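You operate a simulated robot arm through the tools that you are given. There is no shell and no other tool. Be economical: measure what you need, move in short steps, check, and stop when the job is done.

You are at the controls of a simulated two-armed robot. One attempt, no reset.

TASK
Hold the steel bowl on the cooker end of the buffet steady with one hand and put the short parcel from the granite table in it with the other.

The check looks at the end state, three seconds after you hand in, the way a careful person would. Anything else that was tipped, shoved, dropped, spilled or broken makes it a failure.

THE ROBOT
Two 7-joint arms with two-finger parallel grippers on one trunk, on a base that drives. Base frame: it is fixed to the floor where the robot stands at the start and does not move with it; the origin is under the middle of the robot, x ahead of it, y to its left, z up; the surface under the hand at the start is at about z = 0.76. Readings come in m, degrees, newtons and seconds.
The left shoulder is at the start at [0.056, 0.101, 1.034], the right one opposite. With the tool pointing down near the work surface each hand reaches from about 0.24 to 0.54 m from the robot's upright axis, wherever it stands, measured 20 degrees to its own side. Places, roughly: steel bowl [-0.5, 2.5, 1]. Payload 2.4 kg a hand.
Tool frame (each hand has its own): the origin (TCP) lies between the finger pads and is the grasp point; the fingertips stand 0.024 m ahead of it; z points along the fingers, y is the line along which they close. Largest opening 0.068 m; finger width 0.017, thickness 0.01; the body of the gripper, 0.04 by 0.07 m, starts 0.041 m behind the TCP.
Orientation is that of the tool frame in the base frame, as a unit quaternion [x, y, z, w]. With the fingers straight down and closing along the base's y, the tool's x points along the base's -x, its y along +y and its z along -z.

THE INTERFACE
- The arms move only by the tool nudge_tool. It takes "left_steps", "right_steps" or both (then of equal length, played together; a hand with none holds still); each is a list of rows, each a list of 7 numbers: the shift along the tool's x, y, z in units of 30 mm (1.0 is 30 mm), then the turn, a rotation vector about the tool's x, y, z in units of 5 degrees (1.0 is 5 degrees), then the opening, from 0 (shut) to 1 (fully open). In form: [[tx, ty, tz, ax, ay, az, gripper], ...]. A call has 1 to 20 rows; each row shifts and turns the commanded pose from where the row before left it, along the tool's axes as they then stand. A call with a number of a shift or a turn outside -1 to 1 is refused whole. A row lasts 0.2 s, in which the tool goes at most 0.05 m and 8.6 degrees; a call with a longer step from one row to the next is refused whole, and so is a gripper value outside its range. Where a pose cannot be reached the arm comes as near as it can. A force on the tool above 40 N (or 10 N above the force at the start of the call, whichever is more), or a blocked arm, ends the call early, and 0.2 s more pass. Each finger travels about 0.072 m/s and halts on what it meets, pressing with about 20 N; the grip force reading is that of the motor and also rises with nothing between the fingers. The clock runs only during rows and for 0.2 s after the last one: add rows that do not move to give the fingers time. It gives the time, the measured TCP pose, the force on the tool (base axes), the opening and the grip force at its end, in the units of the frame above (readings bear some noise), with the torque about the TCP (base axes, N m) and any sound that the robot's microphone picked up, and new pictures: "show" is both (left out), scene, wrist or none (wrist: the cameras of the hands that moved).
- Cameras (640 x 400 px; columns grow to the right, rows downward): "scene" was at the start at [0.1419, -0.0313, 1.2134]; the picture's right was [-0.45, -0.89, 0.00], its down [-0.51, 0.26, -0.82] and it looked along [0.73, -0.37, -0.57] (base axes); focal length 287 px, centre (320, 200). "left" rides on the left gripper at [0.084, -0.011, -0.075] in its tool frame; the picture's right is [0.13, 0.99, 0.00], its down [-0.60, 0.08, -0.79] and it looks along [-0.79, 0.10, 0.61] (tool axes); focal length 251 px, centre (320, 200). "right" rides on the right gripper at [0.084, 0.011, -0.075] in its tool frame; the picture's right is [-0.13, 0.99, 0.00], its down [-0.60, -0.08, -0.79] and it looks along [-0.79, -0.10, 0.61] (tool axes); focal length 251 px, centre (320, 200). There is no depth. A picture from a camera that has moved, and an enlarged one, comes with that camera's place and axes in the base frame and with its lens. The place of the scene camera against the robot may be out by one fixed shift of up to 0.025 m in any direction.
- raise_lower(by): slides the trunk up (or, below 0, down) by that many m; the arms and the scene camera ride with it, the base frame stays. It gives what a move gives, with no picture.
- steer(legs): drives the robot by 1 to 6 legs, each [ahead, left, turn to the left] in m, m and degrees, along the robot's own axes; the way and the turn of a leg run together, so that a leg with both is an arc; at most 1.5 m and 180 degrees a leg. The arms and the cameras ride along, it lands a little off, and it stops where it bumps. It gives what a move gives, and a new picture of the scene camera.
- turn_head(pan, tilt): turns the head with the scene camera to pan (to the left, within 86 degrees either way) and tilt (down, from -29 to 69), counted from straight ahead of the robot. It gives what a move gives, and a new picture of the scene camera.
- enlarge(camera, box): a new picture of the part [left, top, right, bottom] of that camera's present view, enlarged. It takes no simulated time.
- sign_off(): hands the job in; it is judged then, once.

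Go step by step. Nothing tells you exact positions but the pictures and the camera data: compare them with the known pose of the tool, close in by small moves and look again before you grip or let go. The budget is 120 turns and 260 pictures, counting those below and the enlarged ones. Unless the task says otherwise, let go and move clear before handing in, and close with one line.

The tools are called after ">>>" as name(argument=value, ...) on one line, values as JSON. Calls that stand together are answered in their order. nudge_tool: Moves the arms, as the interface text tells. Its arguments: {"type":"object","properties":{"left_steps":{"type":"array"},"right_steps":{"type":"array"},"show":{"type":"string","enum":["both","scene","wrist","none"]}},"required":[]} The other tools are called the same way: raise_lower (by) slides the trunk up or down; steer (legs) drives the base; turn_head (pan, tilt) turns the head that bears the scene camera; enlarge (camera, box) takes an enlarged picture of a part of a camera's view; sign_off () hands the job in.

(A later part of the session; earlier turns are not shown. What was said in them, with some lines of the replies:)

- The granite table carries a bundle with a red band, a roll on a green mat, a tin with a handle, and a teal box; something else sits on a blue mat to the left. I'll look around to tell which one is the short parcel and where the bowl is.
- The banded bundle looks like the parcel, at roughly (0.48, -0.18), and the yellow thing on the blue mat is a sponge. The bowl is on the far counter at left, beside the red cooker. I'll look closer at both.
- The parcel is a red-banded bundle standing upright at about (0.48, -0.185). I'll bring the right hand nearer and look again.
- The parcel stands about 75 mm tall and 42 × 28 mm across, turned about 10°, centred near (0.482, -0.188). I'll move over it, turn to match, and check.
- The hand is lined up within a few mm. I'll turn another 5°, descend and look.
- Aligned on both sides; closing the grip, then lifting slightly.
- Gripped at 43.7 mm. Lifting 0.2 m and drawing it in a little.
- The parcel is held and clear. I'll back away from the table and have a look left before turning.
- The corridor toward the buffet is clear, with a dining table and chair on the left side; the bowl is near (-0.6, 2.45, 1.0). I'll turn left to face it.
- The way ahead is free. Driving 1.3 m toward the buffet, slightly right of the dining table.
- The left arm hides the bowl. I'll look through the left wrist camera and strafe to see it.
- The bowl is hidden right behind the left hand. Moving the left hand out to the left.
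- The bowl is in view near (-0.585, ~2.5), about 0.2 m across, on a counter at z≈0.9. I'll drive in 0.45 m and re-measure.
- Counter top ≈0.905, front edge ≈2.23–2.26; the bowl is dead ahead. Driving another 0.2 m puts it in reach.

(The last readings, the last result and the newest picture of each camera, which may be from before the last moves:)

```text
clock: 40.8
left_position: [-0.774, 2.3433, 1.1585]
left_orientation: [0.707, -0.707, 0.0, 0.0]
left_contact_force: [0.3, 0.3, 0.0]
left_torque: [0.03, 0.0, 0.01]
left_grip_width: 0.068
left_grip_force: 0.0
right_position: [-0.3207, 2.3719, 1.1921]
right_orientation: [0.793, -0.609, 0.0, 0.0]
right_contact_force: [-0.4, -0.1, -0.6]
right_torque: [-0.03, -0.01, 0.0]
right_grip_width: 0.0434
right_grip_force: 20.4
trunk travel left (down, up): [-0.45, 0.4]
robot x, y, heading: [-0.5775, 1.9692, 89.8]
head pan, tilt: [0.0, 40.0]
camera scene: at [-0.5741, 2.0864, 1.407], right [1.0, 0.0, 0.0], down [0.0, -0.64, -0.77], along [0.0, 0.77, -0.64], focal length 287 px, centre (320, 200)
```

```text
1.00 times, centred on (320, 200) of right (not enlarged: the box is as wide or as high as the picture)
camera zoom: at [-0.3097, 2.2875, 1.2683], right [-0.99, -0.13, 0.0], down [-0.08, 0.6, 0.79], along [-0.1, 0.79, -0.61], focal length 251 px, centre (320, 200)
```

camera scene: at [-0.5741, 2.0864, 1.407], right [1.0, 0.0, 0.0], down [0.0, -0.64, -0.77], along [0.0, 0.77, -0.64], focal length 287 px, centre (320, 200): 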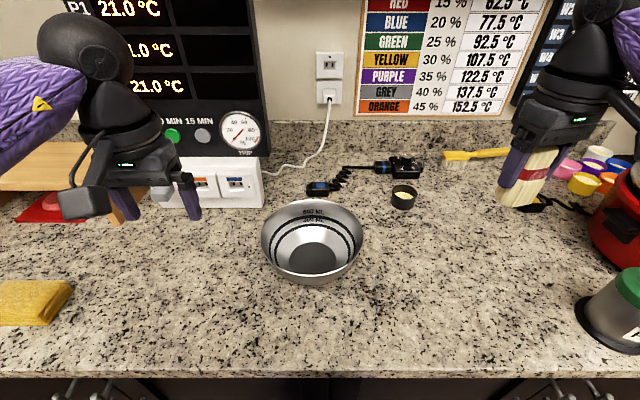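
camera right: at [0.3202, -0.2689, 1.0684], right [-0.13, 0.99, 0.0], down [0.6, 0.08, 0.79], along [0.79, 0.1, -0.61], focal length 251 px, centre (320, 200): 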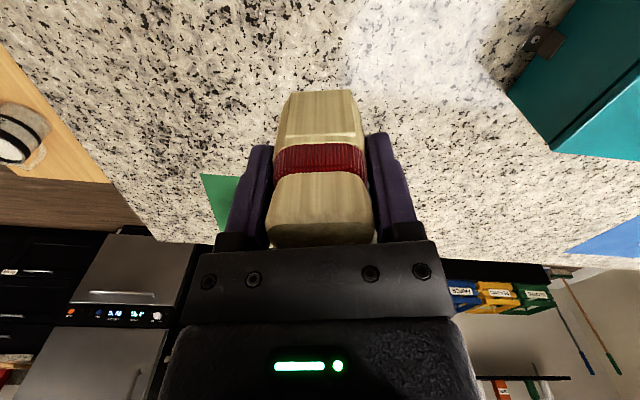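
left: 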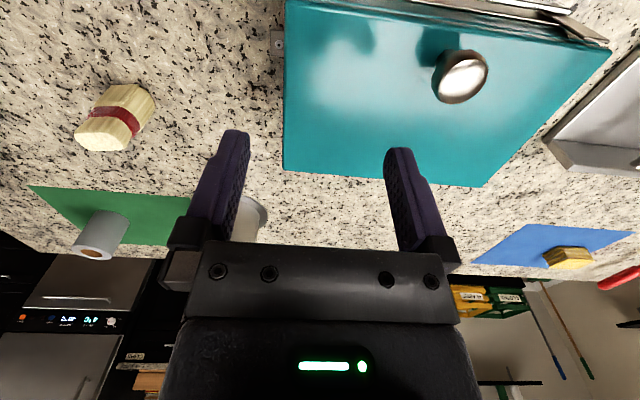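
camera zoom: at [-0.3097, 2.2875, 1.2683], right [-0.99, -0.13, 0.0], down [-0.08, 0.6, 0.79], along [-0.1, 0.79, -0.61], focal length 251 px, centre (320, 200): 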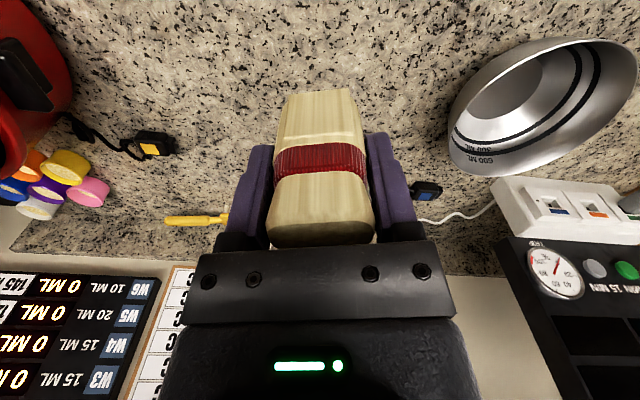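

Triangulating with both wrist cameras, the bowl's inner floor is centred at (-0.59, 2.436, 0.925), with the rim at z≈1.0 and radius ≈0.1 m. The left hand will pinch the left rim, tilted 30° to follow the wall; first a pre-pose above it.

>>> nudge_tool(left_steps=[[-0.72, -0.37, 0.3, 0, 0, 0, 1], [-0.72, -0.37, 0.3, 0, 0, 0, 1], [-0.72, -0.37, 0.3, 0, 0, 0, 1], [-0.72, -0.37, 0.3, 0, 0, 0, 1], [0, 0, 0, 1, 0, 0, 1], [0, 0, 0, 1, 0, 0, 1], [0, 0, 0, 1, 0, 0, 1], [0, 0, 0, 1, 0, 0, 1], [0, 0, 0, 1, 0, 0, 1], [0, 0, 0, 1, 0, 0, 1], [0, 0, 0, 0, 0, 0, 1]], show="both")

>>> enlarge(camera="scene", box=[180, 120, 400, 300])

```text
clock: 43.2
left_position: [-0.729, 2.4298, 1.1234]
left_orientation: [0.683, -0.683, 0.183, -0.183]
left_contact_force: [-0.7, 0.0, -0.4]
left_torque: [0.03, 0.02, 0.01]
left_grip_width: 0.0681
left_grip_force: 0.0
right_position: [-0.3209, 2.371, 1.1937]
right_orientation: [0.793, -0.609, 0.0, 0.0]
right_contact_force: [0.8, 0.7, -1.0]
right_torque: [0.02, -0.01, 0.01]
right_grip_width: 0.0436
right_grip_force: 19.9
trunk travel left (down, up): [-0.45, 0.4]
robot x, y, heading: [-0.5737, 1.9691, 90.1]
head pan, tilt: [0.0, 40.0]
camera scene: at [-0.574, 2.0863, 1.407], right [1.0, 0.0, 0.0], down [0.0, -0.64, -0.77], along [0.0, 0.77, -0.64], focal length 287 px, centre (320, 200)
camera left: at [-0.7582, 2.3447, 1.193], right [-0.86, -0.13, -0.5], down [-0.47, 0.6, 0.65], along [0.22, 0.79, -0.58], focal length 251 px, centre (320, 200)
```

scene: 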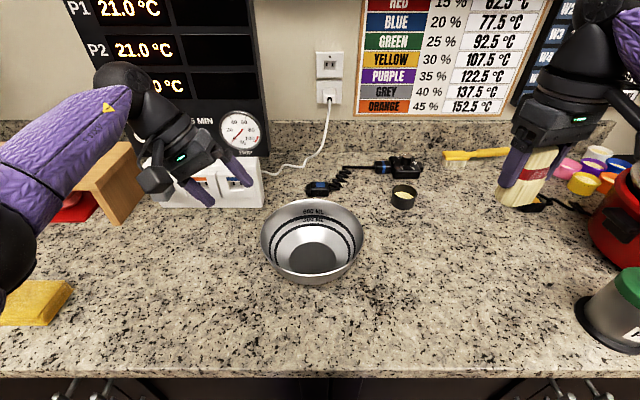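
left: 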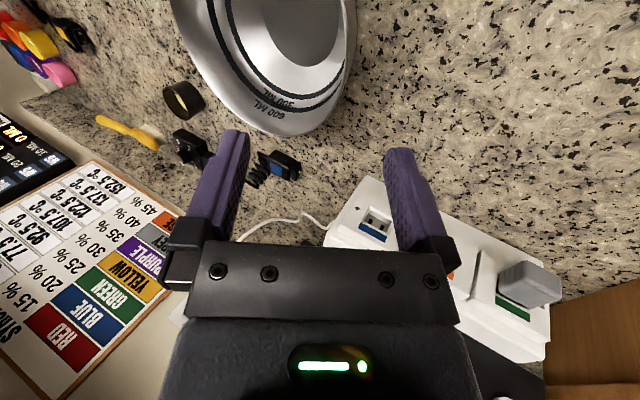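

```text
2.22 times, centred on (290, 210) of scene
camera zoom: at [-0.574, 2.0863, 1.407], right [1.0, 0.0, 0.0], down [0.0, -0.64, -0.77], along [0.0, 0.77, -0.64], focal length 637 px, centre (387, 178)
```

zoom: 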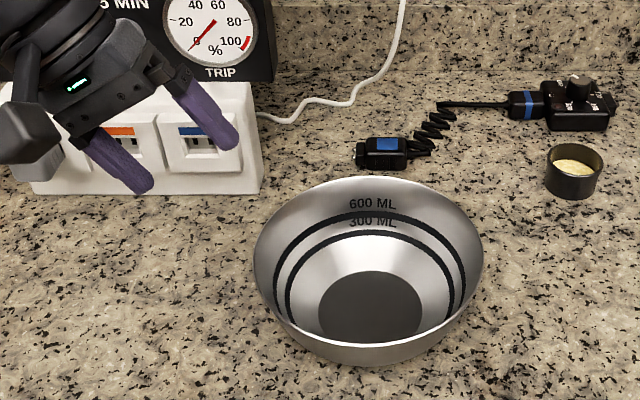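

The rim's left point is at x≈-0.687, y≈2.43. I'll shift onto the wall's line and approach most of the way, then check straddling.

>>> nudge_tool(left_steps=[[0, 0.84, 0, 0, 0, 0, 1], [0, 0, 0.7, 0, 0, 0, 1], [0, 0, 0.7, 0, 0, 0, 1], [0, 0, 0.7, 0, 0, 0, 1], [0, 0, 0.6, 0, 0, 0, 1], [0, 0, 0, 0, 0, 0, 1]], show="both")

>>> enlarge(camera="scene", box=[180, 120, 400, 300])

```text
clock: 44.6
left_position: [-0.711, 2.4305, 1.039]
left_orientation: [0.683, -0.682, 0.183, -0.184]
left_contact_force: [-0.2, 0.8, 0.0]
left_torque: [-0.01, 0.02, -0.01]
left_grip_width: 0.0682
left_grip_force: 0.1
right_position: [-0.3209, 2.3707, 1.1932]
right_orientation: [0.793, -0.61, 0.0, 0.0]
right_contact_force: [-0.5, -0.4, -0.6]
right_torque: [0.03, 0.0, 0.02]
right_grip_width: 0.0431
right_grip_force: 20.2
trunk travel left (down, up): [-0.45, 0.4]
robot x, y, heading: [-0.5794, 1.9669, 90.1]
head pan, tilt: [0.0, 40.0]
camera scene: at [-0.5741, 2.0863, 1.407], right [1.0, 0.0, 0.0], down [0.0, -0.64, -0.77], along [0.0, 0.77, -0.64], focal length 287 px, centre (320, 200)
camera left: at [-0.7395, 2.3446, 1.1105], right [-0.86, -0.13, -0.5], down [-0.47, 0.6, 0.65], along [0.21, 0.79, -0.58], focal length 251 px, centre (320, 200)
```

scene: 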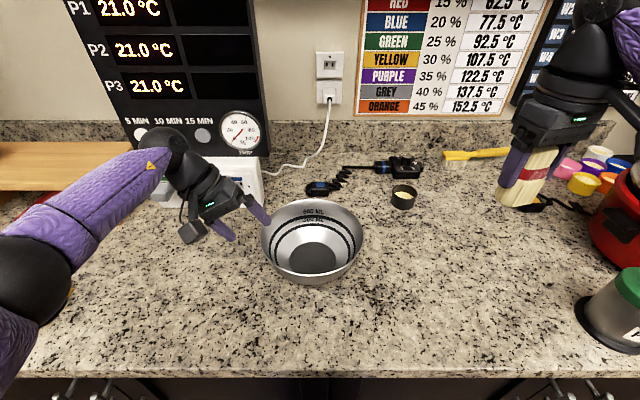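
left: 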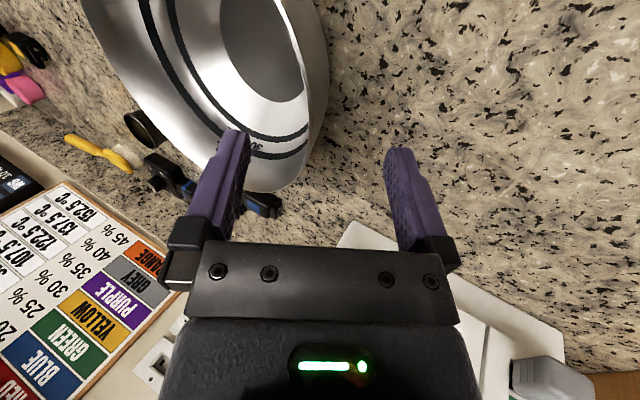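

```text
2.22 times, centred on (290, 210) of scene
camera zoom: at [-0.5741, 2.0863, 1.407], right [1.0, 0.0, 0.0], down [0.0, -0.64, -0.77], along [0.0, 0.77, -0.64], focal length 637 px, centre (387, 178)
```

zoom: 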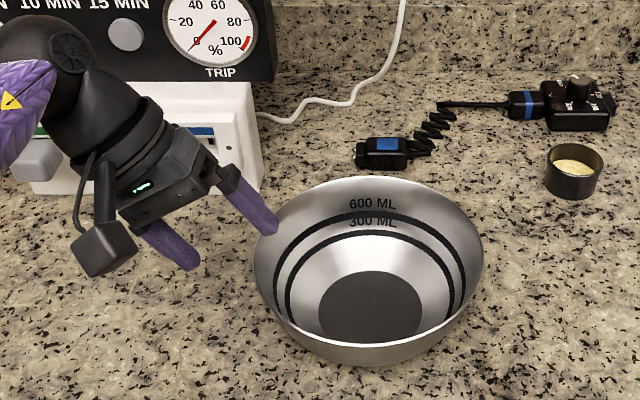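

Fingers straddle the rim line properly. Advancing the last 38 mm and partly closing.

>>> nudge_tool(left_steps=[[0, 0, 0.7, 0, 0, 0, 1], [0, 0, 0.6, 0, 0, 0, 1], [0, 0, 0, 0, 0, 0, 0.7], [0, 0, 0, 0, 0, 0, 0.5], [0, 0, 0, 0, 0, 0, 0.4], [0, 0, 0, 0, 0, 0, 0.4]], show="both")

>>> enlarge(camera="scene", box=[210, 160, 380, 290])

>>> enlarge(camera="left", box=[160, 80, 480, 280])

```text
clock: 46.0
left_position: [-0.6915, 2.4302, 1.0053]
left_orientation: [0.684, -0.682, 0.184, -0.183]
left_contact_force: [-0.2, 0.3, -0.6]
left_torque: [0.01, 0.02, 0.04]
left_grip_width: 0.0273
left_grip_force: 0.1
right_position: [-0.3209, 2.3721, 1.1936]
right_orientation: [0.794, -0.609, 0.0, 0.0]
right_contact_force: [-0.4, 0.5, -0.5]
right_torque: [0.03, 0.03, -0.02]
right_grip_width: 0.0431
right_grip_force: 19.9
trunk travel left (down, up): [-0.45, 0.4]
robot x, y, heading: [-0.5789, 1.9656, 90.1]
head pan, tilt: [0.0, 40.0]
camera scene: at [-0.574, 2.0863, 1.4069], right [1.0, 0.0, 0.0], down [0.0, -0.64, -0.77], along [0.0, 0.77, -0.64], focal length 287 px, centre (320, 200)
camera left: at [-0.7193, 2.3447, 1.0766], right [-0.86, -0.13, -0.5], down [-0.47, 0.6, 0.65], along [0.21, 0.79, -0.58], focal length 251 px, centre (320, 200)
```

scene: 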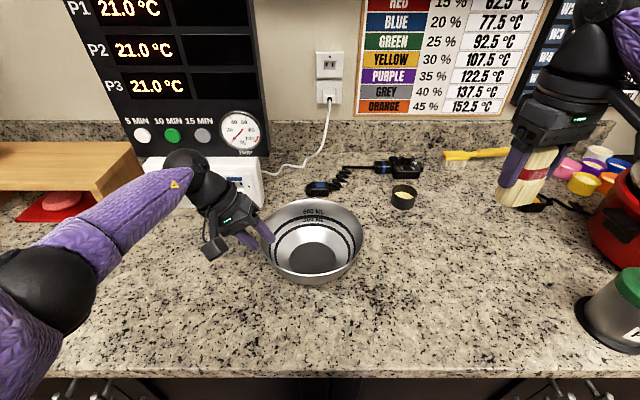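
left: 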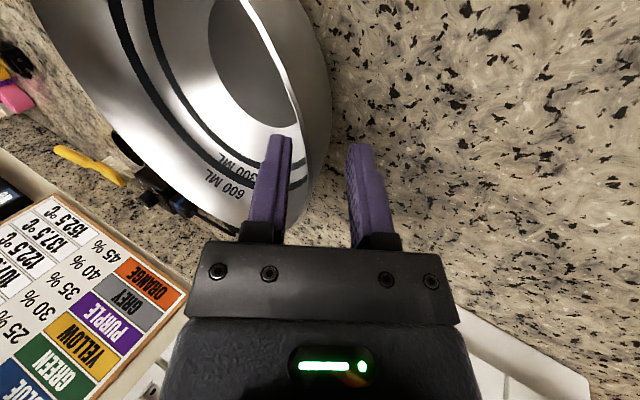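

```text
3.08 times, centred on (295, 225) of scene
camera zoom: at [-0.574, 2.0863, 1.4069], right [1.0, 0.0, 0.0], down [0.0, -0.64, -0.77], along [0.0, 0.77, -0.64], focal length 882 px, centre (397, 123)
```

zoom: 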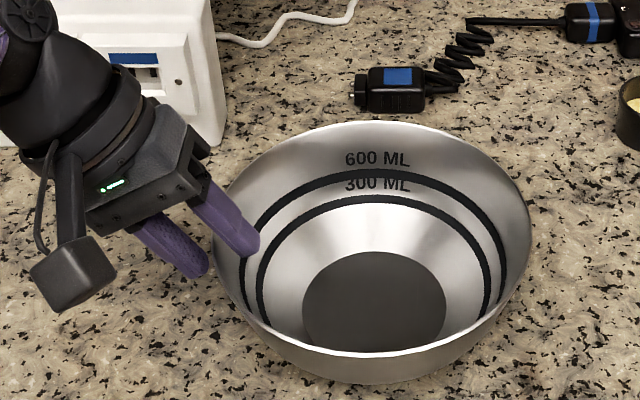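

```text
2.00 times, centred on (320, 180) of left
camera zoom: at [-0.7193, 2.3447, 1.0766], right [-0.86, -0.13, -0.5], down [-0.47, 0.6, 0.65], along [0.21, 0.79, -0.58], focal length 503 px, centre (320, 240)
```

zoom: 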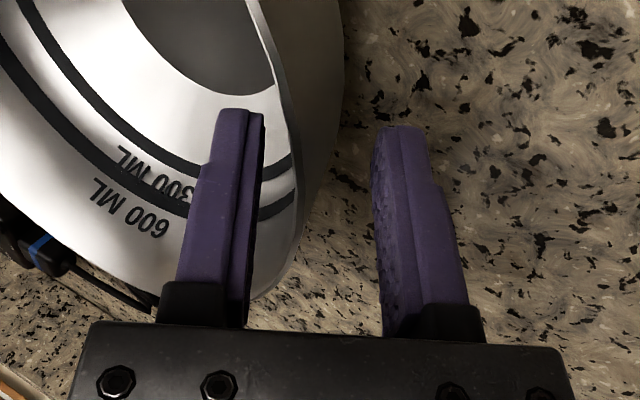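

The wall is between the fingers, about 3 mm off centre. Correcting and closing gently on the rim.

>>> nudge_tool(left_steps=[[0, -0.1, 0, 0, 0, 0, 0.4], [0, 0, 0, 0, 0, 0, 0.25], [0, 0, 0, 0, 0, 0, 0.15], [0, 0, 0, 0, 0, 0, 0.08], [0, 0, 0, 0, 0, 0, 0.03], [0, 0, 0, 0, 0, 0, 0]], show="both")

>>> enlarge(camera="scene", box=[210, 160, 380, 290])

```text
clock: 47.4
left_position: [-0.6878, 2.4304, 1.008]
left_orientation: [0.684, -0.682, 0.184, -0.183]
left_contact_force: [0.3, 0.7, 0.3]
left_torque: [-0.03, 0.28, 0.0]
left_grip_width: 0.0108
left_grip_force: 20.2
right_position: [-0.3202, 2.3718, 1.1941]
right_orientation: [0.793, -0.61, -0.001, 0.0]
right_contact_force: [-0.7, -0.2, -1.4]
right_torque: [-0.02, 0.03, -0.03]
right_grip_width: 0.0431
right_grip_force: 20.7
trunk travel left (down, up): [-0.45, 0.4]
robot x, y, heading: [-0.5755, 1.9676, 90.0]
head pan, tilt: [0.0, 40.0]
camera scene: at [-0.574, 2.0866, 1.4069], right [1.0, 0.0, 0.0], down [0.0, -0.64, -0.77], along [0.0, 0.77, -0.64], focal length 287 px, centre (320, 200)
camera left: at [-0.7167, 2.3447, 1.0781], right [-0.86, -0.13, -0.5], down [-0.47, 0.6, 0.65], along [0.21, 0.79, -0.58], focal length 251 px, centre (320, 200)
```

scene: 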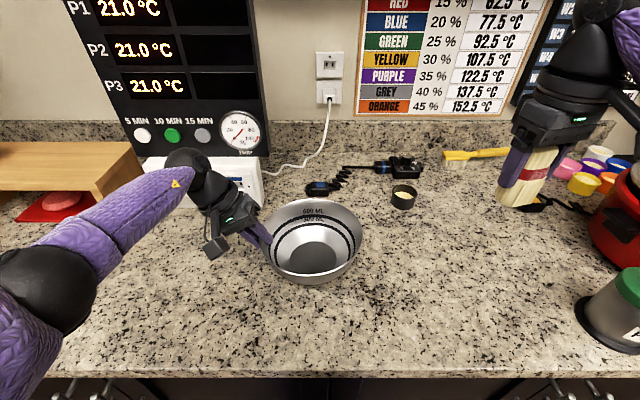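
left: 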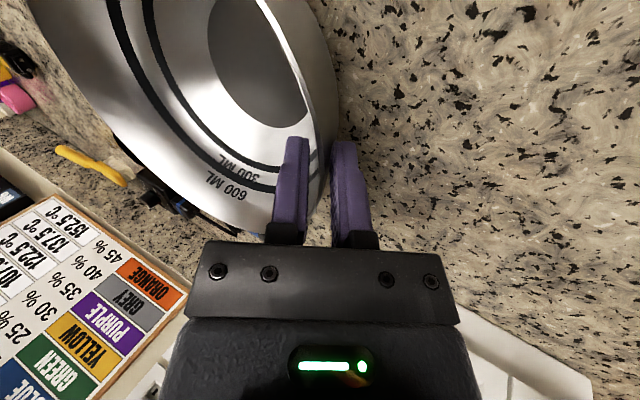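

```text
3.08 times, centred on (295, 225) of scene
camera zoom: at [-0.574, 2.0866, 1.4069], right [1.0, 0.0, 0.0], down [0.0, -0.64, -0.77], along [0.0, 0.77, -0.64], focal length 882 px, centre (397, 123)
```

zoom: 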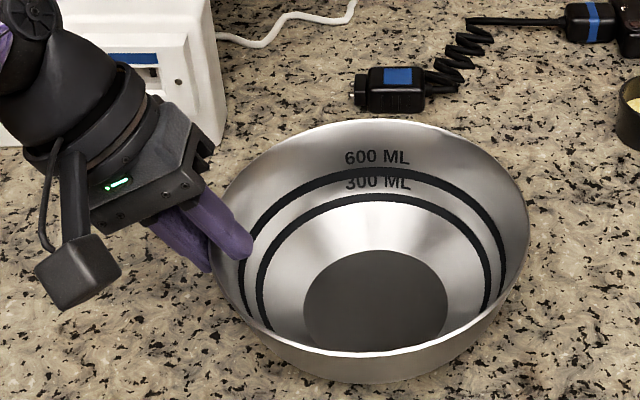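

The bowl is held at the left rim and has barely moved. Now I'll carry the parcel over the bowl centre, still high.

>>> nudge_tool(right_steps=[[-0.41, 0.79, 0, 0, 0, 0, 0.3], [-0.41, 0.79, 0, 0, 0, 0, 0.3], [-0.41, 0.79, 0, 0, 0, 0, 0.3], [-0.41, 0.79, 0, 0, 0, 0, 0.3], [-0.41, 0.79, 0, 0, 0, 0, 0.3], [-0.41, 0.79, 0, 0, 0, 0, 0.3], [-0.41, 0.79, 0, 0, 0, 0, 0.3], [-0.41, 0.79, 0, 0, 0, 0, 0.3], [-0.41, 0.79, 0, 0, 0, 0, 0.3], [-0.41, 0.79, 0, 0, 0, 0, 0.3], [0, 0, 0, 0, 0, 0, 0.3]], show="both")

```text
clock: 49.8
left_position: [-0.6883, 2.4288, 1.0069]
left_orientation: [0.684, -0.682, 0.182, -0.184]
left_contact_force: [0.3, 0.2, -0.5]
left_torque: [0.0, 0.3, 0.03]
left_grip_width: 0.0108
left_grip_force: 20.0
right_position: [-0.5841, 2.4091, 1.1849]
right_orientation: [0.793, -0.609, 0.001, 0.0]
right_contact_force: [0.5, -0.3, -1.0]
right_torque: [-0.01, 0.01, -0.05]
right_grip_width: 0.0431
right_grip_force: 19.6
right hand out of reach, approached as far as the arm can: row 10
trunk travel left (down, up): [-0.45, 0.4]
robot x, y, heading: [-0.5785, 1.9649, 90.2]
head pan, tilt: [0.0, 40.0]
camera scene: at [-0.5744, 2.0863, 1.407], right [1.0, 0.0, 0.0], down [0.0, -0.64, -0.77], along [0.0, 0.77, -0.64], focal length 287 px, centre (320, 200)
camera right: at [-0.5737, 2.3248, 1.26], right [-0.99, -0.13, 0.0], down [-0.08, 0.6, 0.79], along [-0.1, 0.79, -0.61], focal length 251 px, centre (320, 200)
```

scene: 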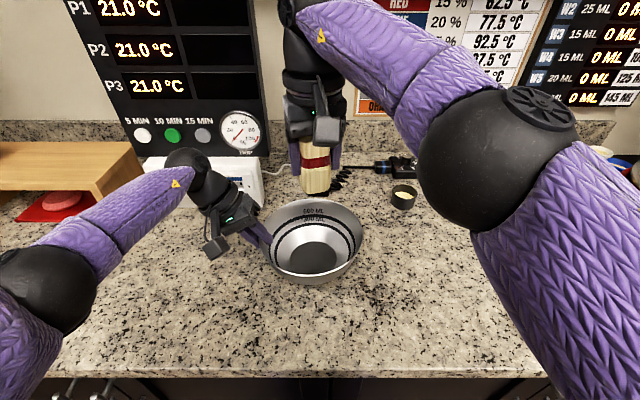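
right: 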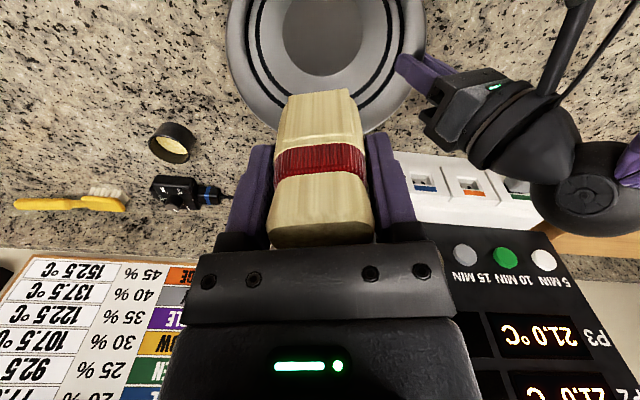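

It is at the reach limit at this height; reach improves lower down. Descending 0.1 m with parcel bottom still just above the rim.

>>> nudge_tool(right_steps=[[0, 0, 0.7, 0, 0, 0, 0.3], [0, 0, 0.7, 0, 0, 0, 0.3], [0, 0, 0.7, 0, 0, 0, 0.3], [0, 0, 0.7, 0, 0, 0, 0.3], [0, 0, 0.5, 0, 0, 0, 0.3], [0, 0, 0, 0, 0, 0, 0.3]], show="both")

>>> enlarge(camera="scene", box=[210, 120, 410, 290])

>>> enlarge(camera="left", box=[0, 0, 640, 400])

```text
clock: 51.2
left_position: [-0.6878, 2.4293, 1.0072]
left_orientation: [0.683, -0.682, 0.183, -0.184]
left_contact_force: [0.4, -0.3, 0.9]
left_torque: [-0.02, 0.32, 0.01]
left_grip_width: 0.0106
left_grip_force: 20.4
right_position: [-0.5839, 2.4101, 1.0861]
right_orientation: [0.793, -0.609, 0.0, 0.0]
right_contact_force: [0.1, -0.8, -1.5]
right_torque: [0.01, 0.01, 0.01]
right_grip_width: 0.0429
right_grip_force: 20.0
trunk travel left (down, up): [-0.45, 0.4]
robot x, y, heading: [-0.5772, 1.9668, 89.8]
head pan, tilt: [0.0, 40.0]
camera scene: at [-0.5743, 2.0866, 1.4069], right [1.0, 0.0, 0.0], down [0.0, -0.64, -0.77], along [0.0, 0.77, -0.64], focal length 287 px, centre (320, 200)
camera right: at [-0.5723, 2.3265, 1.161], right [-0.99, -0.13, 0.0], down [-0.08, 0.6, 0.79], along [-0.1, 0.79, -0.61], focal length 251 px, centre (320, 200)
```

scene: 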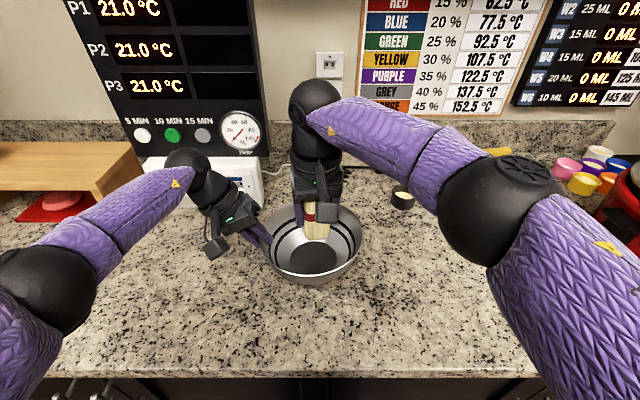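
right: 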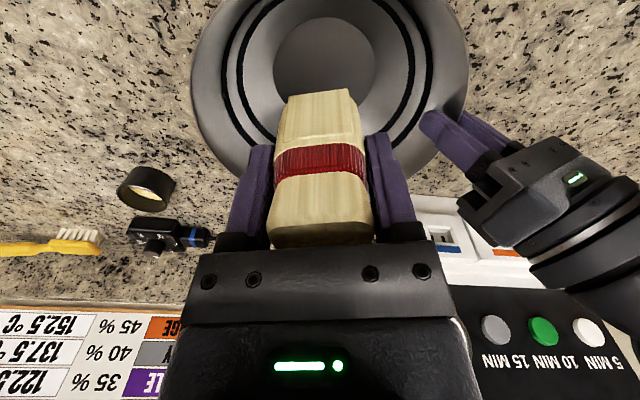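

```text
2.35 times, centred on (310, 205) of scene
camera zoom: at [-0.5743, 2.0866, 1.4069], right [1.0, 0.0, 0.0], down [0.0, -0.64, -0.77], along [0.0, 0.77, -0.64], focal length 675 px, centre (344, 188)
```

zoom: 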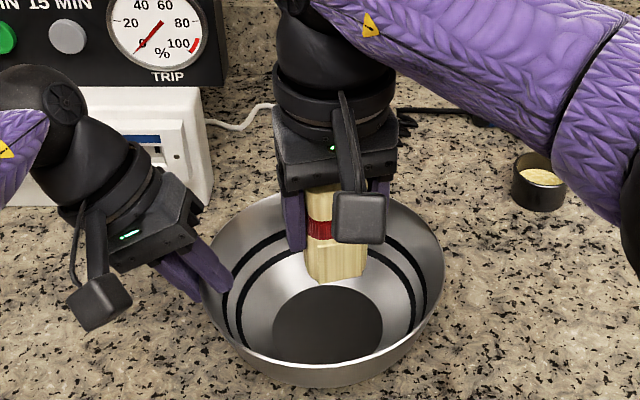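

```text
1.00 times, centred on (320, 200) of left (not enlarged: the box is as wide or as high as the picture)
camera zoom: at [-0.7168, 2.3448, 1.0782], right [-0.86, -0.13, -0.5], down [-0.47, 0.6, 0.65], along [0.21, 0.79, -0.58], focal length 251 px, centre (320, 200)
```

zoom: 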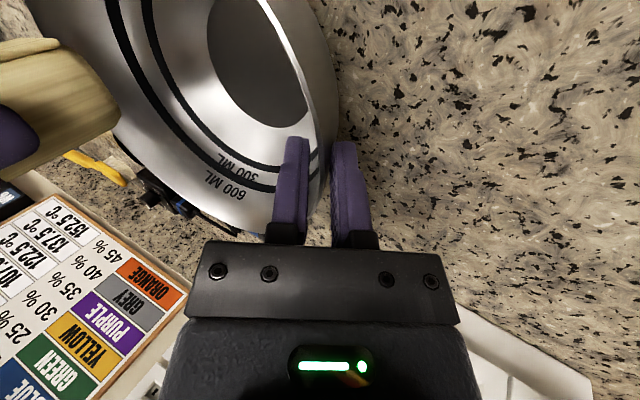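

Disk centre confirmed at (-0.589, 2.437). Shifting 25 mm forward and descending partway.

>>> nudge_tool(right_steps=[[-0.42, -0.04, 0, 0, 0, 0, 0.3], [-0.42, -0.04, 0, 0, 0, 0, 0.3], [0, 0, 0.6, 0, 0, 0, 0.3], [0, 0, 0.6, 0, 0, 0, 0.3], [0, 0, 0.6, 0, 0, 0, 0.3], [0, 0, 0.5, 0, 0, 0, 0.3], [0, 0, 0, 0, 0, 0, 0.3]], show="both")

>>> enlarge(camera="scene", box=[210, 120, 410, 290])

>>> enlarge(camera="left", box=[0, 0, 640, 400])

```text
clock: 52.8
left_position: [-0.6875, 2.429, 1.0075]
left_orientation: [0.684, -0.682, 0.184, -0.183]
left_contact_force: [-0.1, 0.0, 0.3]
left_torque: [-0.01, 0.28, 0.01]
left_grip_width: 0.0106
left_grip_force: 19.9
right_position: [-0.5852, 2.4264, 1.0172]
right_orientation: [0.794, -0.608, 0.0, 0.001]
right_contact_force: [-0.8, 0.4, -1.1]
right_torque: [0.04, 0.04, -0.01]
right_grip_width: 0.043
right_grip_force: 20.2
right hand out of reach, approached as far as the arm can: row 2
trunk travel left (down, up): [-0.45, 0.4]
robot x, y, heading: [-0.5761, 1.9646, 90.2]
head pan, tilt: [0.0, 40.0]
camera scene: at [-0.5741, 2.0867, 1.4069], right [1.0, 0.0, 0.0], down [0.0, -0.64, -0.77], along [0.0, 0.77, -0.64], focal length 287 px, centre (320, 200)
camera right: at [-0.5742, 2.3416, 1.0918], right [-0.99, -0.13, 0.0], down [-0.08, 0.6, 0.79], along [-0.1, 0.79, -0.61], focal length 251 px, centre (320, 200)
```

scene: 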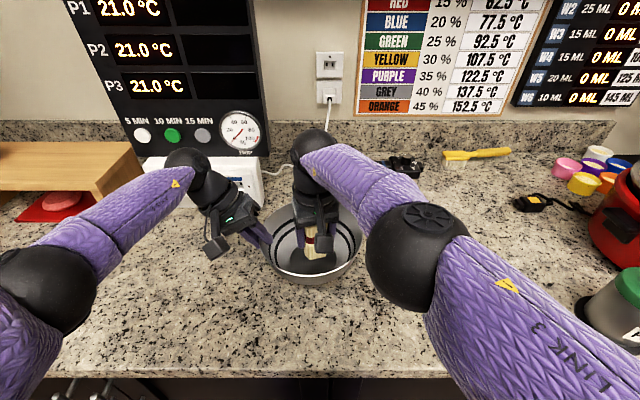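
right: 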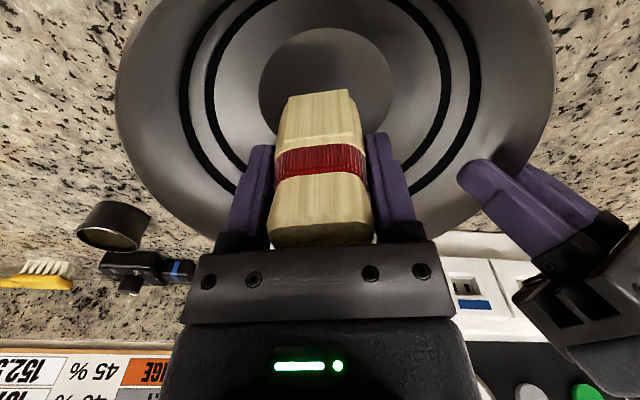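

```text
2.35 times, centred on (310, 205) of scene
camera zoom: at [-0.5741, 2.0867, 1.4069], right [1.0, 0.0, 0.0], down [0.0, -0.64, -0.77], along [0.0, 0.77, -0.64], focal length 675 px, centre (344, 188)
```

zoom: 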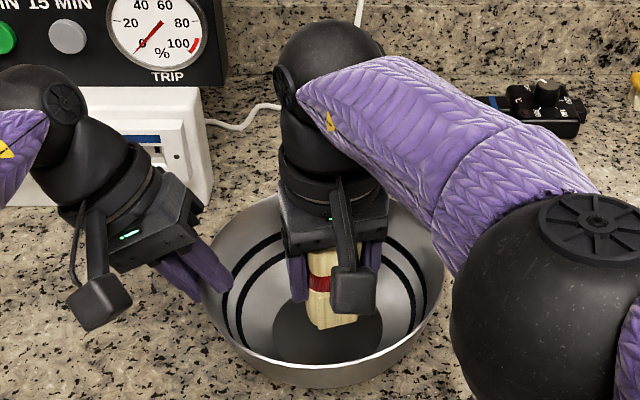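

```text
1.00 times, centred on (320, 200) of left (not enlarged: the box is as wide or as high as the picture)
camera zoom: at [-0.7167, 2.3448, 1.0782], right [-0.86, -0.13, -0.5], down [-0.47, 0.6, 0.65], along [0.21, 0.79, -0.58], focal length 251 px, centre (320, 200)
```

zoom: 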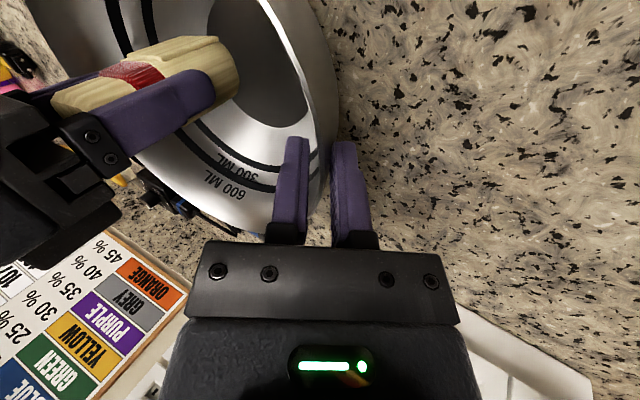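

Well centred. Going 8 mm further forward and down slowly to near the bowl floor.

>>> nudge_tool(right_steps=[[-0.25, 0, 0, 0, 0, 0, 0.3], [0, 0, 0.35, 0, 0, 0, 0.3], [0, 0, 0.3, 0, 0, 0, 0.3], [0, 0, 0.25, 0, 0, 0, 0.3], [0, 0, 0.15, 0, 0, 0, 0.3], [0, 0, 0.1, 0, 0, 0, 0.3], [0, 0, 0, 0, 0, 0, 0.3]], show="both")

>>> enlarge(camera="left", box=[60, 0, 360, 200])

>>> enlarge(camera="scene", box=[240, 160, 390, 290])

```text
clock: 54.4
left_position: [-0.6881, 2.4299, 1.0073]
left_orientation: [0.683, -0.683, 0.182, -0.184]
left_contact_force: [0.2, -0.5, -0.4]
left_torque: [-0.01, 0.3, -0.03]
left_grip_width: 0.0108
left_grip_force: 19.5
right_position: [-0.5848, 2.4203, 0.9827]
right_orientation: [0.793, -0.609, -0.001, 0.0]
right_contact_force: [0.8, -1.0, -1.3]
right_torque: [-0.01, 0.01, 0.03]
right_grip_width: 0.043
right_grip_force: 19.3
right hand out of reach, approached as far as the arm can: row 1, 3
trunk travel left (down, up): [-0.45, 0.4]
robot x, y, heading: [-0.5785, 1.97, 90.1]
head pan, tilt: [0.0, 40.0]
camera scene: at [-0.5743, 2.0866, 1.4069], right [1.0, 0.0, 0.0], down [0.0, -0.64, -0.77], along [0.0, 0.77, -0.64], focal length 287 px, centre (320, 200)
camera right: at [-0.573, 2.3364, 1.0576], right [-0.99, -0.13, 0.0], down [-0.08, 0.6, 0.79], along [-0.1, 0.79, -0.61], focal length 251 px, centre (320, 200)
```

scene: 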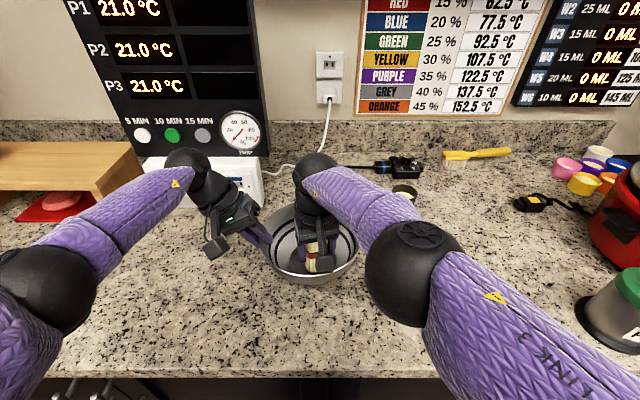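
right: 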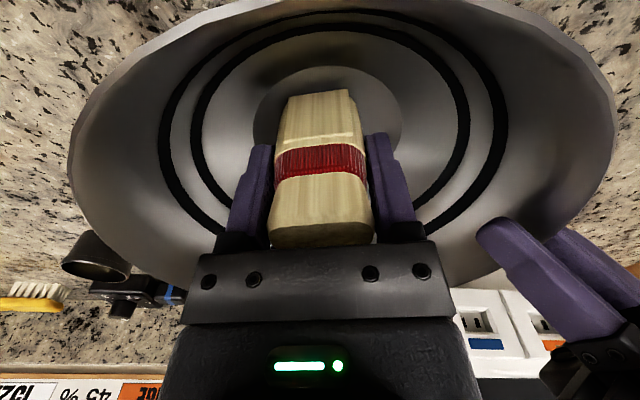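

```text
2.00 times, centred on (210, 100) of left
camera zoom: at [-0.7169, 2.3448, 1.0782], right [-0.86, -0.13, -0.5], down [-0.47, 0.6, 0.65], along [0.21, 0.79, -0.58], focal length 503 px, centre (540, 400)
```

zoom: 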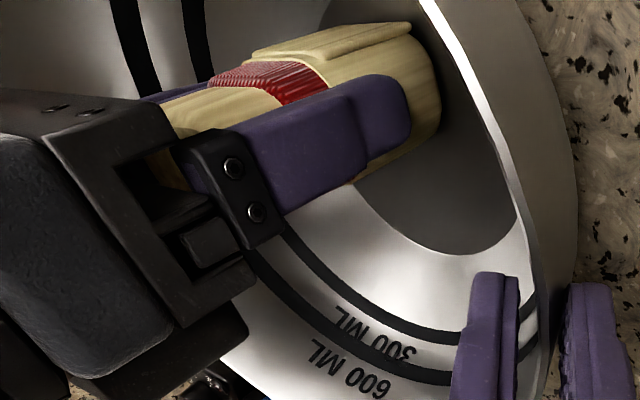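

```text
3.08 times, centred on (315, 225) of scene
camera zoom: at [-0.5743, 2.0866, 1.4069], right [1.0, 0.0, 0.0], down [0.0, -0.64, -0.77], along [0.0, 0.77, -0.64], focal length 882 px, centre (335, 123)
```

zoom: 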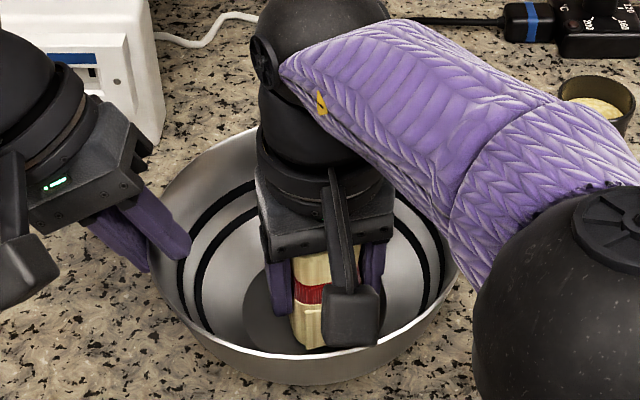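

The parcel is over the flat floor, not yet touching. Lowering a few more mm until contact.

>>> nudge_tool(right_steps=[[0, 0, 0.08, 0, 0, 0, 0.3], [0, 0, 0.08, 0, 0, 0, 0.3], [0, 0, 0, 0, 0, 0, 0.3]], show="none")

```text
clock: 55.2
left_position: [-0.6866, 2.4293, 1.0089]
left_orientation: [0.683, -0.683, 0.183, -0.184]
left_contact_force: [9.1, 2.3, 2.1]
left_torque: [0.01, 0.16, -0.06]
left_grip_width: 0.0113
left_grip_force: 20.2
right_position: [-0.5847, 2.42, 0.9787]
right_orientation: [0.793, -0.609, -0.002, 0.001]
right_contact_force: [-5.7, 4.1, 17.1]
right_torque: [0.19, 0.14, 0.04]
right_grip_width: 0.0435
right_grip_force: 20.1
trunk travel left (down, up): [-0.45, 0.4]
robot x, y, heading: [-0.5765, 1.9662, 89.9]
head pan, tilt: [0.0, 40.0]
```

Contact with the floor. Relieving the pressure by 2 mm, then opening slowly.

>>> nudge_tool(right_steps=[[0, 0, -0.07, 0, 0, 0, 0.3], [0, 0, 0, 0, 0, 0, 0.3]], show="none")

>>> nudge_tool(right_steps=[[0, 0, 0, 0, 0, 0, 0.65], [0, 0, 0, 0, 0, 0, 0.72], [0, 0, 0, 0, 0, 0, 0.8], [0, 0, 0, 0, 0, 0, 0.9], [0, 0, 0, 0, 0, 0, 0.9]], show="wrist")

>>> enlarge(camera="left", box=[60, 0, 360, 200])

```text
clock: 55.8
left_position: [-0.6884, 2.4284, 1.0085]
left_orientation: [0.684, -0.682, 0.182, -0.184]
left_contact_force: [5.0, 2.5, 5.5]
left_torque: [0.27, 0.2, 0.11]
left_grip_width: 0.0107
left_grip_force: 19.9
right_position: [-0.5842, 2.4189, 0.9808]
right_orientation: [0.793, -0.609, 0.0, -0.001]
right_contact_force: [-0.1, 0.1, 8.8]
right_torque: [0.02, -0.13, 0.04]
right_grip_width: 0.043
right_grip_force: 19.6
trunk travel left (down, up): [-0.45, 0.4]
robot x, y, heading: [-0.5761, 1.9687, 90.2]
head pan, tilt: [0.0, 40.0]
```

```text
clock: 57.0
left_position: [-0.6883, 2.4283, 1.0077]
left_orientation: [0.684, -0.682, 0.183, -0.184]
left_contact_force: [-3.1, -1.2, 1.5]
left_torque: [-0.02, 0.33, -0.02]
left_grip_width: 0.0105
left_grip_force: 20.2
right_position: [-0.5836, 2.4198, 0.9799]
right_orientation: [0.793, -0.609, 0.0, 0.0]
right_contact_force: [0.1, -0.3, 0.8]
right_torque: [0.0, 0.0, -0.01]
right_grip_width: 0.0613
right_grip_force: 0.0
trunk travel left (down, up): [-0.45, 0.4]
robot x, y, heading: [-0.5769, 1.9697, 90.1]
head pan, tilt: [0.0, 40.0]
camera right: at [-0.5733, 2.3351, 1.0549], right [-0.99, -0.13, 0.0], down [-0.08, 0.6, 0.79], along [-0.1, 0.79, -0.61], focal length 251 px, centre (320, 200)
```

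right: 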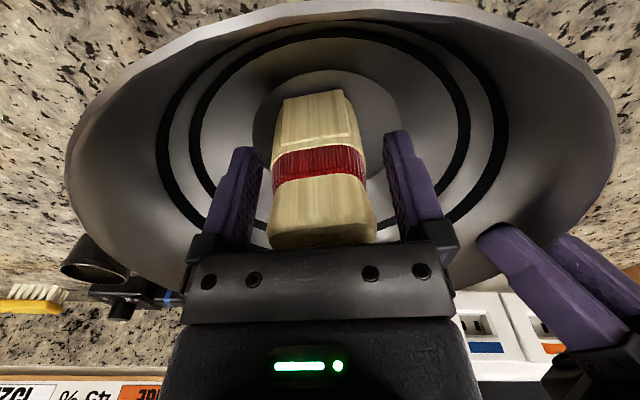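

```text
2.00 times, centred on (210, 100) of left
camera zoom: at [-0.7171, 2.3443, 1.0783], right [-0.86, -0.13, -0.5], down [-0.47, 0.6, 0.65], along [0.21, 0.79, -0.58], focal length 503 px, centre (540, 400)
```

zoom: 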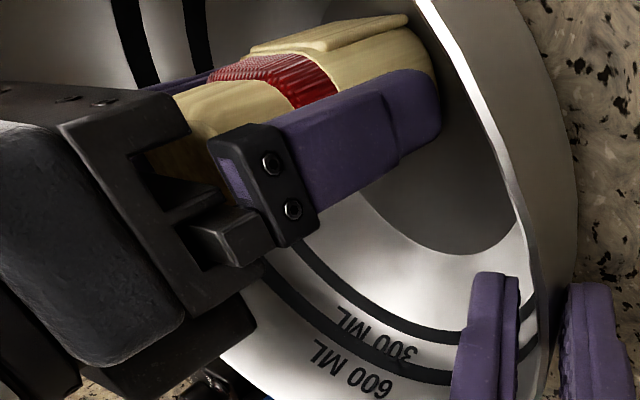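

Released; the parcel stands freely between the fingers. Lifting the right hand straight up, fully open.

>>> nudge_tool(right_steps=[[0, 0, 0, 0, 0, 0, 1], [0, 0, -0.3, 0, 0, 0, 1], [0, 0, -0.5, 0, 0, 0, 1], [0, 0, -0.7, 0, 0, 0, 1], [0, 0, -0.8, 0, 0, 0, 1], [0, 0, -0.8, 0, 0, 0, 1], [0, 0, -0.8, 0, 0, 0, 1], [0, 0, 0, 0, 0, 0, 1]], show="both")

>>> enlarge(camera="scene", box=[240, 160, 390, 290])

```text
clock: 58.8
left_position: [-0.6893, 2.4301, 1.0081]
left_orientation: [0.684, -0.682, 0.182, -0.183]
left_contact_force: [0.6, -0.6, -0.1]
left_torque: [-0.14, 0.25, -0.04]
left_grip_width: 0.0108
left_grip_force: 20.2
right_position: [-0.5844, 2.4214, 1.0967]
right_orientation: [0.793, -0.609, 0.0, 0.0]
right_contact_force: [-0.3, 0.3, 0.3]
right_torque: [0.01, -0.02, 0.03]
right_grip_width: 0.0679
right_grip_force: 0.1
trunk travel left (down, up): [-0.45, 0.4]
robot x, y, heading: [-0.5757, 1.9674, 89.7]
head pan, tilt: [0.0, 40.0]
camera scene: at [-0.5742, 2.0862, 1.4069], right [1.0, 0.0, 0.0], down [0.0, -0.64, -0.77], along [0.0, 0.77, -0.64], focal length 287 px, centre (320, 200)
camera right: at [-0.5731, 2.3369, 1.1717], right [-0.99, -0.13, 0.0], down [-0.08, 0.6, 0.79], along [-0.1, 0.79, -0.61], focal length 251 px, centre (320, 200)
```

scene: 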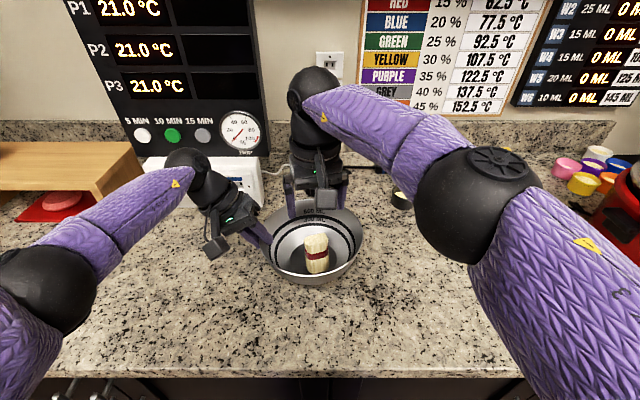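
right: 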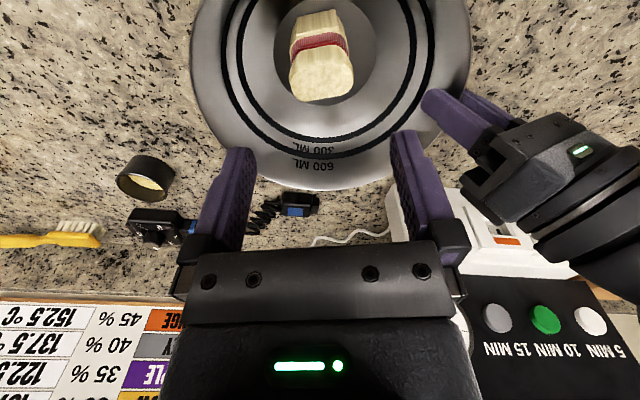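

```text
3.08 times, centred on (315, 225) of scene
camera zoom: at [-0.5742, 2.0862, 1.4069], right [1.0, 0.0, 0.0], down [0.0, -0.64, -0.77], along [0.0, 0.77, -0.64], focal length 882 px, centre (335, 123)
```

zoom: 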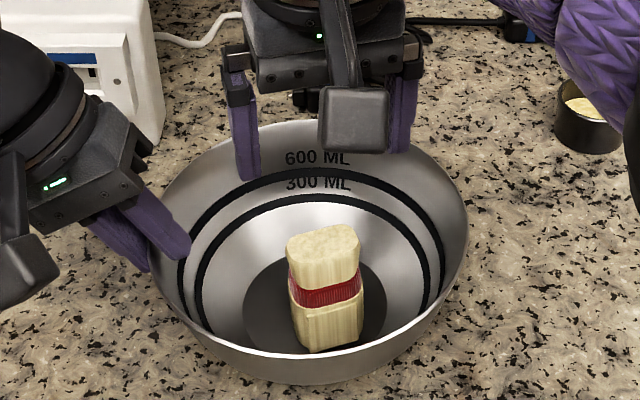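

The parcel stands in the bowl. Moving the right hand up and aside, then opening the left gently while watching the bowl.

>>> nudge_tool(right_steps=[[0, 0, -0.9, 0, 0, 0, 1], [0, 0, -0.9, 0, 0, 0, 1], [0.4, -0.8, -0.5, 0, 0, 0, 1], [0.4, -0.8, 0, 0, 0, 0, 1], [0.4, -0.8, 0, 0, 0, 0, 1], [0.4, -0.8, 0, 0, 0, 0, 1], [0.4, -0.8, 0, 0, 0, 0, 1], [0.4, -0.8, 0, 0, 0, 0, 1], [0.4, -0.8, 0, 0, 0, 0, 1], [0, 0, 0, 0, 0, 0, 1]], show="none")

>>> nudge_tool(left_steps=[[0, 0, 0, 0, 0, 0, 0.2], [0, 0, 0, 0, 0, 0, 0.25], [0, 0, 0, 0, 0, 0, 0.35], [0, 0, 0, 0, 0, 0, 0.5], [0, 0, 0, 0, 0, 0, 0.6], [0, 0, 0, 0, 0, 0, 0.6]], show="both")

>>> enlarge(camera="scene", box=[240, 160, 390, 290])

```text
clock: 61.0
left_position: [-0.6891, 2.429, 1.0068]
left_orientation: [0.683, -0.683, 0.183, -0.183]
left_contact_force: [0.1, 1.2, 0.0]
left_torque: [0.02, 0.24, 0.02]
left_grip_width: 0.0107
left_grip_force: 20.2
right_position: [-0.4006, 2.3853, 1.1665]
right_orientation: [0.794, -0.609, 0.0, 0.0]
right_contact_force: [0.3, 0.5, 0.2]
right_torque: [0.01, -0.03, 0.03]
right_grip_width: 0.0679
right_grip_force: 0.0
trunk travel left (down, up): [-0.45, 0.4]
robot x, y, heading: [-0.5754, 1.9651, 89.9]
head pan, tilt: [0.0, 40.0]
```

```text
clock: 62.4
left_position: [-0.6887, 2.4291, 1.0074]
left_orientation: [0.683, -0.683, 0.183, -0.183]
left_contact_force: [0.2, 0.3, -0.8]
left_torque: [0.01, 0.0, 0.03]
left_grip_width: 0.0409
left_grip_force: 0.0
right_position: [-0.4011, 2.3854, 1.1665]
right_orientation: [0.793, -0.609, 0.001, 0.0]
right_contact_force: [0.2, 0.3, 0.7]
right_torque: [0.0, -0.01, 0.02]
right_grip_width: 0.068
right_grip_force: 0.1
trunk travel left (down, up): [-0.45, 0.4]
robot x, y, heading: [-0.5736, 1.9654, 90.0]
head pan, tilt: [0.0, 40.0]
camera scene: at [-0.5741, 2.0863, 1.407], right [1.0, 0.0, 0.0], down [0.0, -0.64, -0.77], along [0.0, 0.77, -0.64], focal length 287 px, centre (320, 200)
camera left: at [-0.7167, 2.3445, 1.0783], right [-0.86, -0.13, -0.5], down [-0.47, 0.6, 0.65], along [0.21, 0.79, -0.58], focal length 251 px, centre (320, 200)
```

scene: 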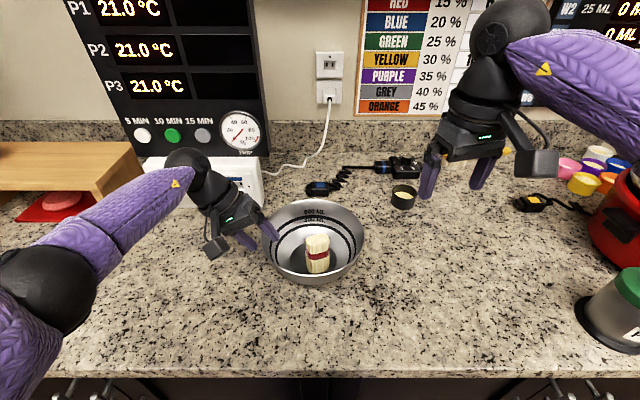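
left: 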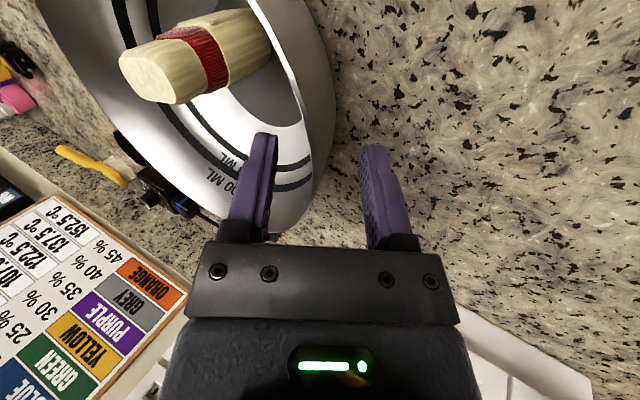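

```text
3.08 times, centred on (315, 225) of scene
camera zoom: at [-0.5741, 2.0863, 1.407], right [1.0, 0.0, 0.0], down [0.0, -0.64, -0.77], along [0.0, 0.77, -0.64], focal length 882 px, centre (335, 123)
```

zoom: 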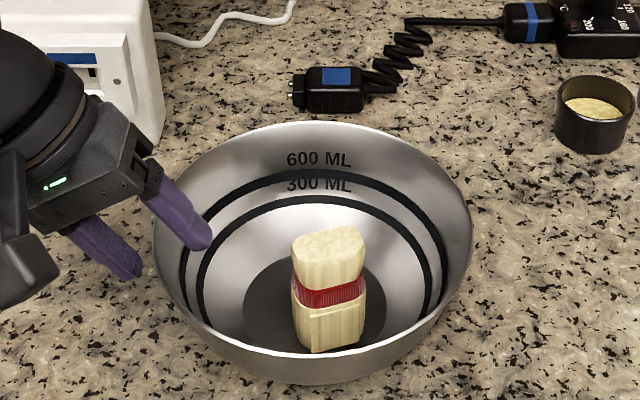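

The bowl settled level and the parcel still stands. Backing the left hand straight out along its fingers.

>>> nudge_tool(left_steps=[[0, 0, -0.4, 0, 0, 0, 0.6], [0, 0, -0.7, 0, 0, 0, 0.6], [0, 0, -0.9, 0, 0, 0, 0.6], [0, 0, -0.9, 0, 0, 0, 0.6], [0, 0, -0.9, 0, 0, 0, 0.6], [0, 0, 0, 0, 0, 0, 0.6], [0, 0, 0, 0, 0, 0, 0.6]], show="scene")

>>> enlarge(camera="scene", box=[240, 160, 390, 290])

```text
clock: 64.0
left_position: [-0.7462, 2.4308, 1.1062]
left_orientation: [0.684, -0.682, 0.183, -0.183]
left_contact_force: [-0.7, -0.7, 0.3]
left_torque: [0.0, 0.0, 0.02]
left_grip_width: 0.0409
left_grip_force: 0.1
right_position: [-0.4003, 2.3855, 1.1673]
right_orientation: [0.793, -0.609, 0.0, 0.0]
right_contact_force: [0.8, -0.6, 0.6]
right_torque: [-0.01, 0.0, -0.03]
right_grip_width: 0.0679
right_grip_force: 0.1
trunk travel left (down, up): [-0.45, 0.4]
robot x, y, heading: [-0.5763, 1.9666, 90.4]
head pan, tilt: [0.0, 40.0]
camera scene: at [-0.5741, 2.0863, 1.407], right [1.0, 0.0, 0.0], down [0.0, -0.64, -0.77], along [0.0, 0.77, -0.64], focal length 287 px, centre (320, 200)
```

scene: 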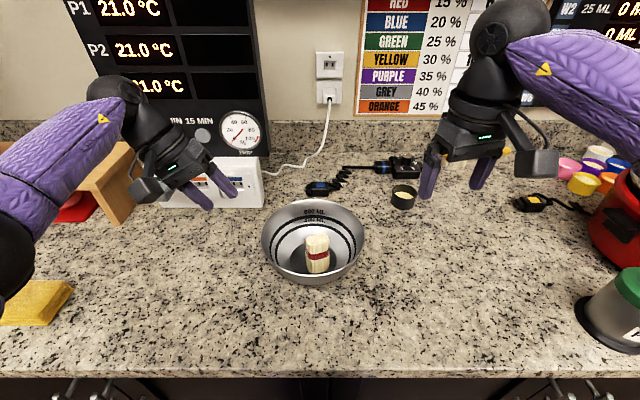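

```text
3.08 times, centred on (315, 225) of scene
camera zoom: at [-0.5741, 2.0863, 1.407], right [1.0, 0.0, 0.0], down [0.0, -0.64, -0.77], along [0.0, 0.77, -0.64], focal length 882 px, centre (335, 123)
```

zoom: 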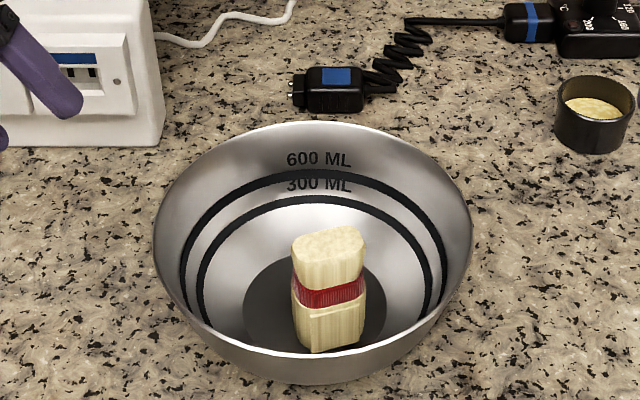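

The parcel stands in the bowl, the bowl is where it was, and both hands are clear, so I'm handing in.

>>> sign_off()

```text
The job is handed in.
```

The short parcel from the granite table is standing in the steel bowl: the left hand held the rim while the right set it down, then both let go and moved clear.
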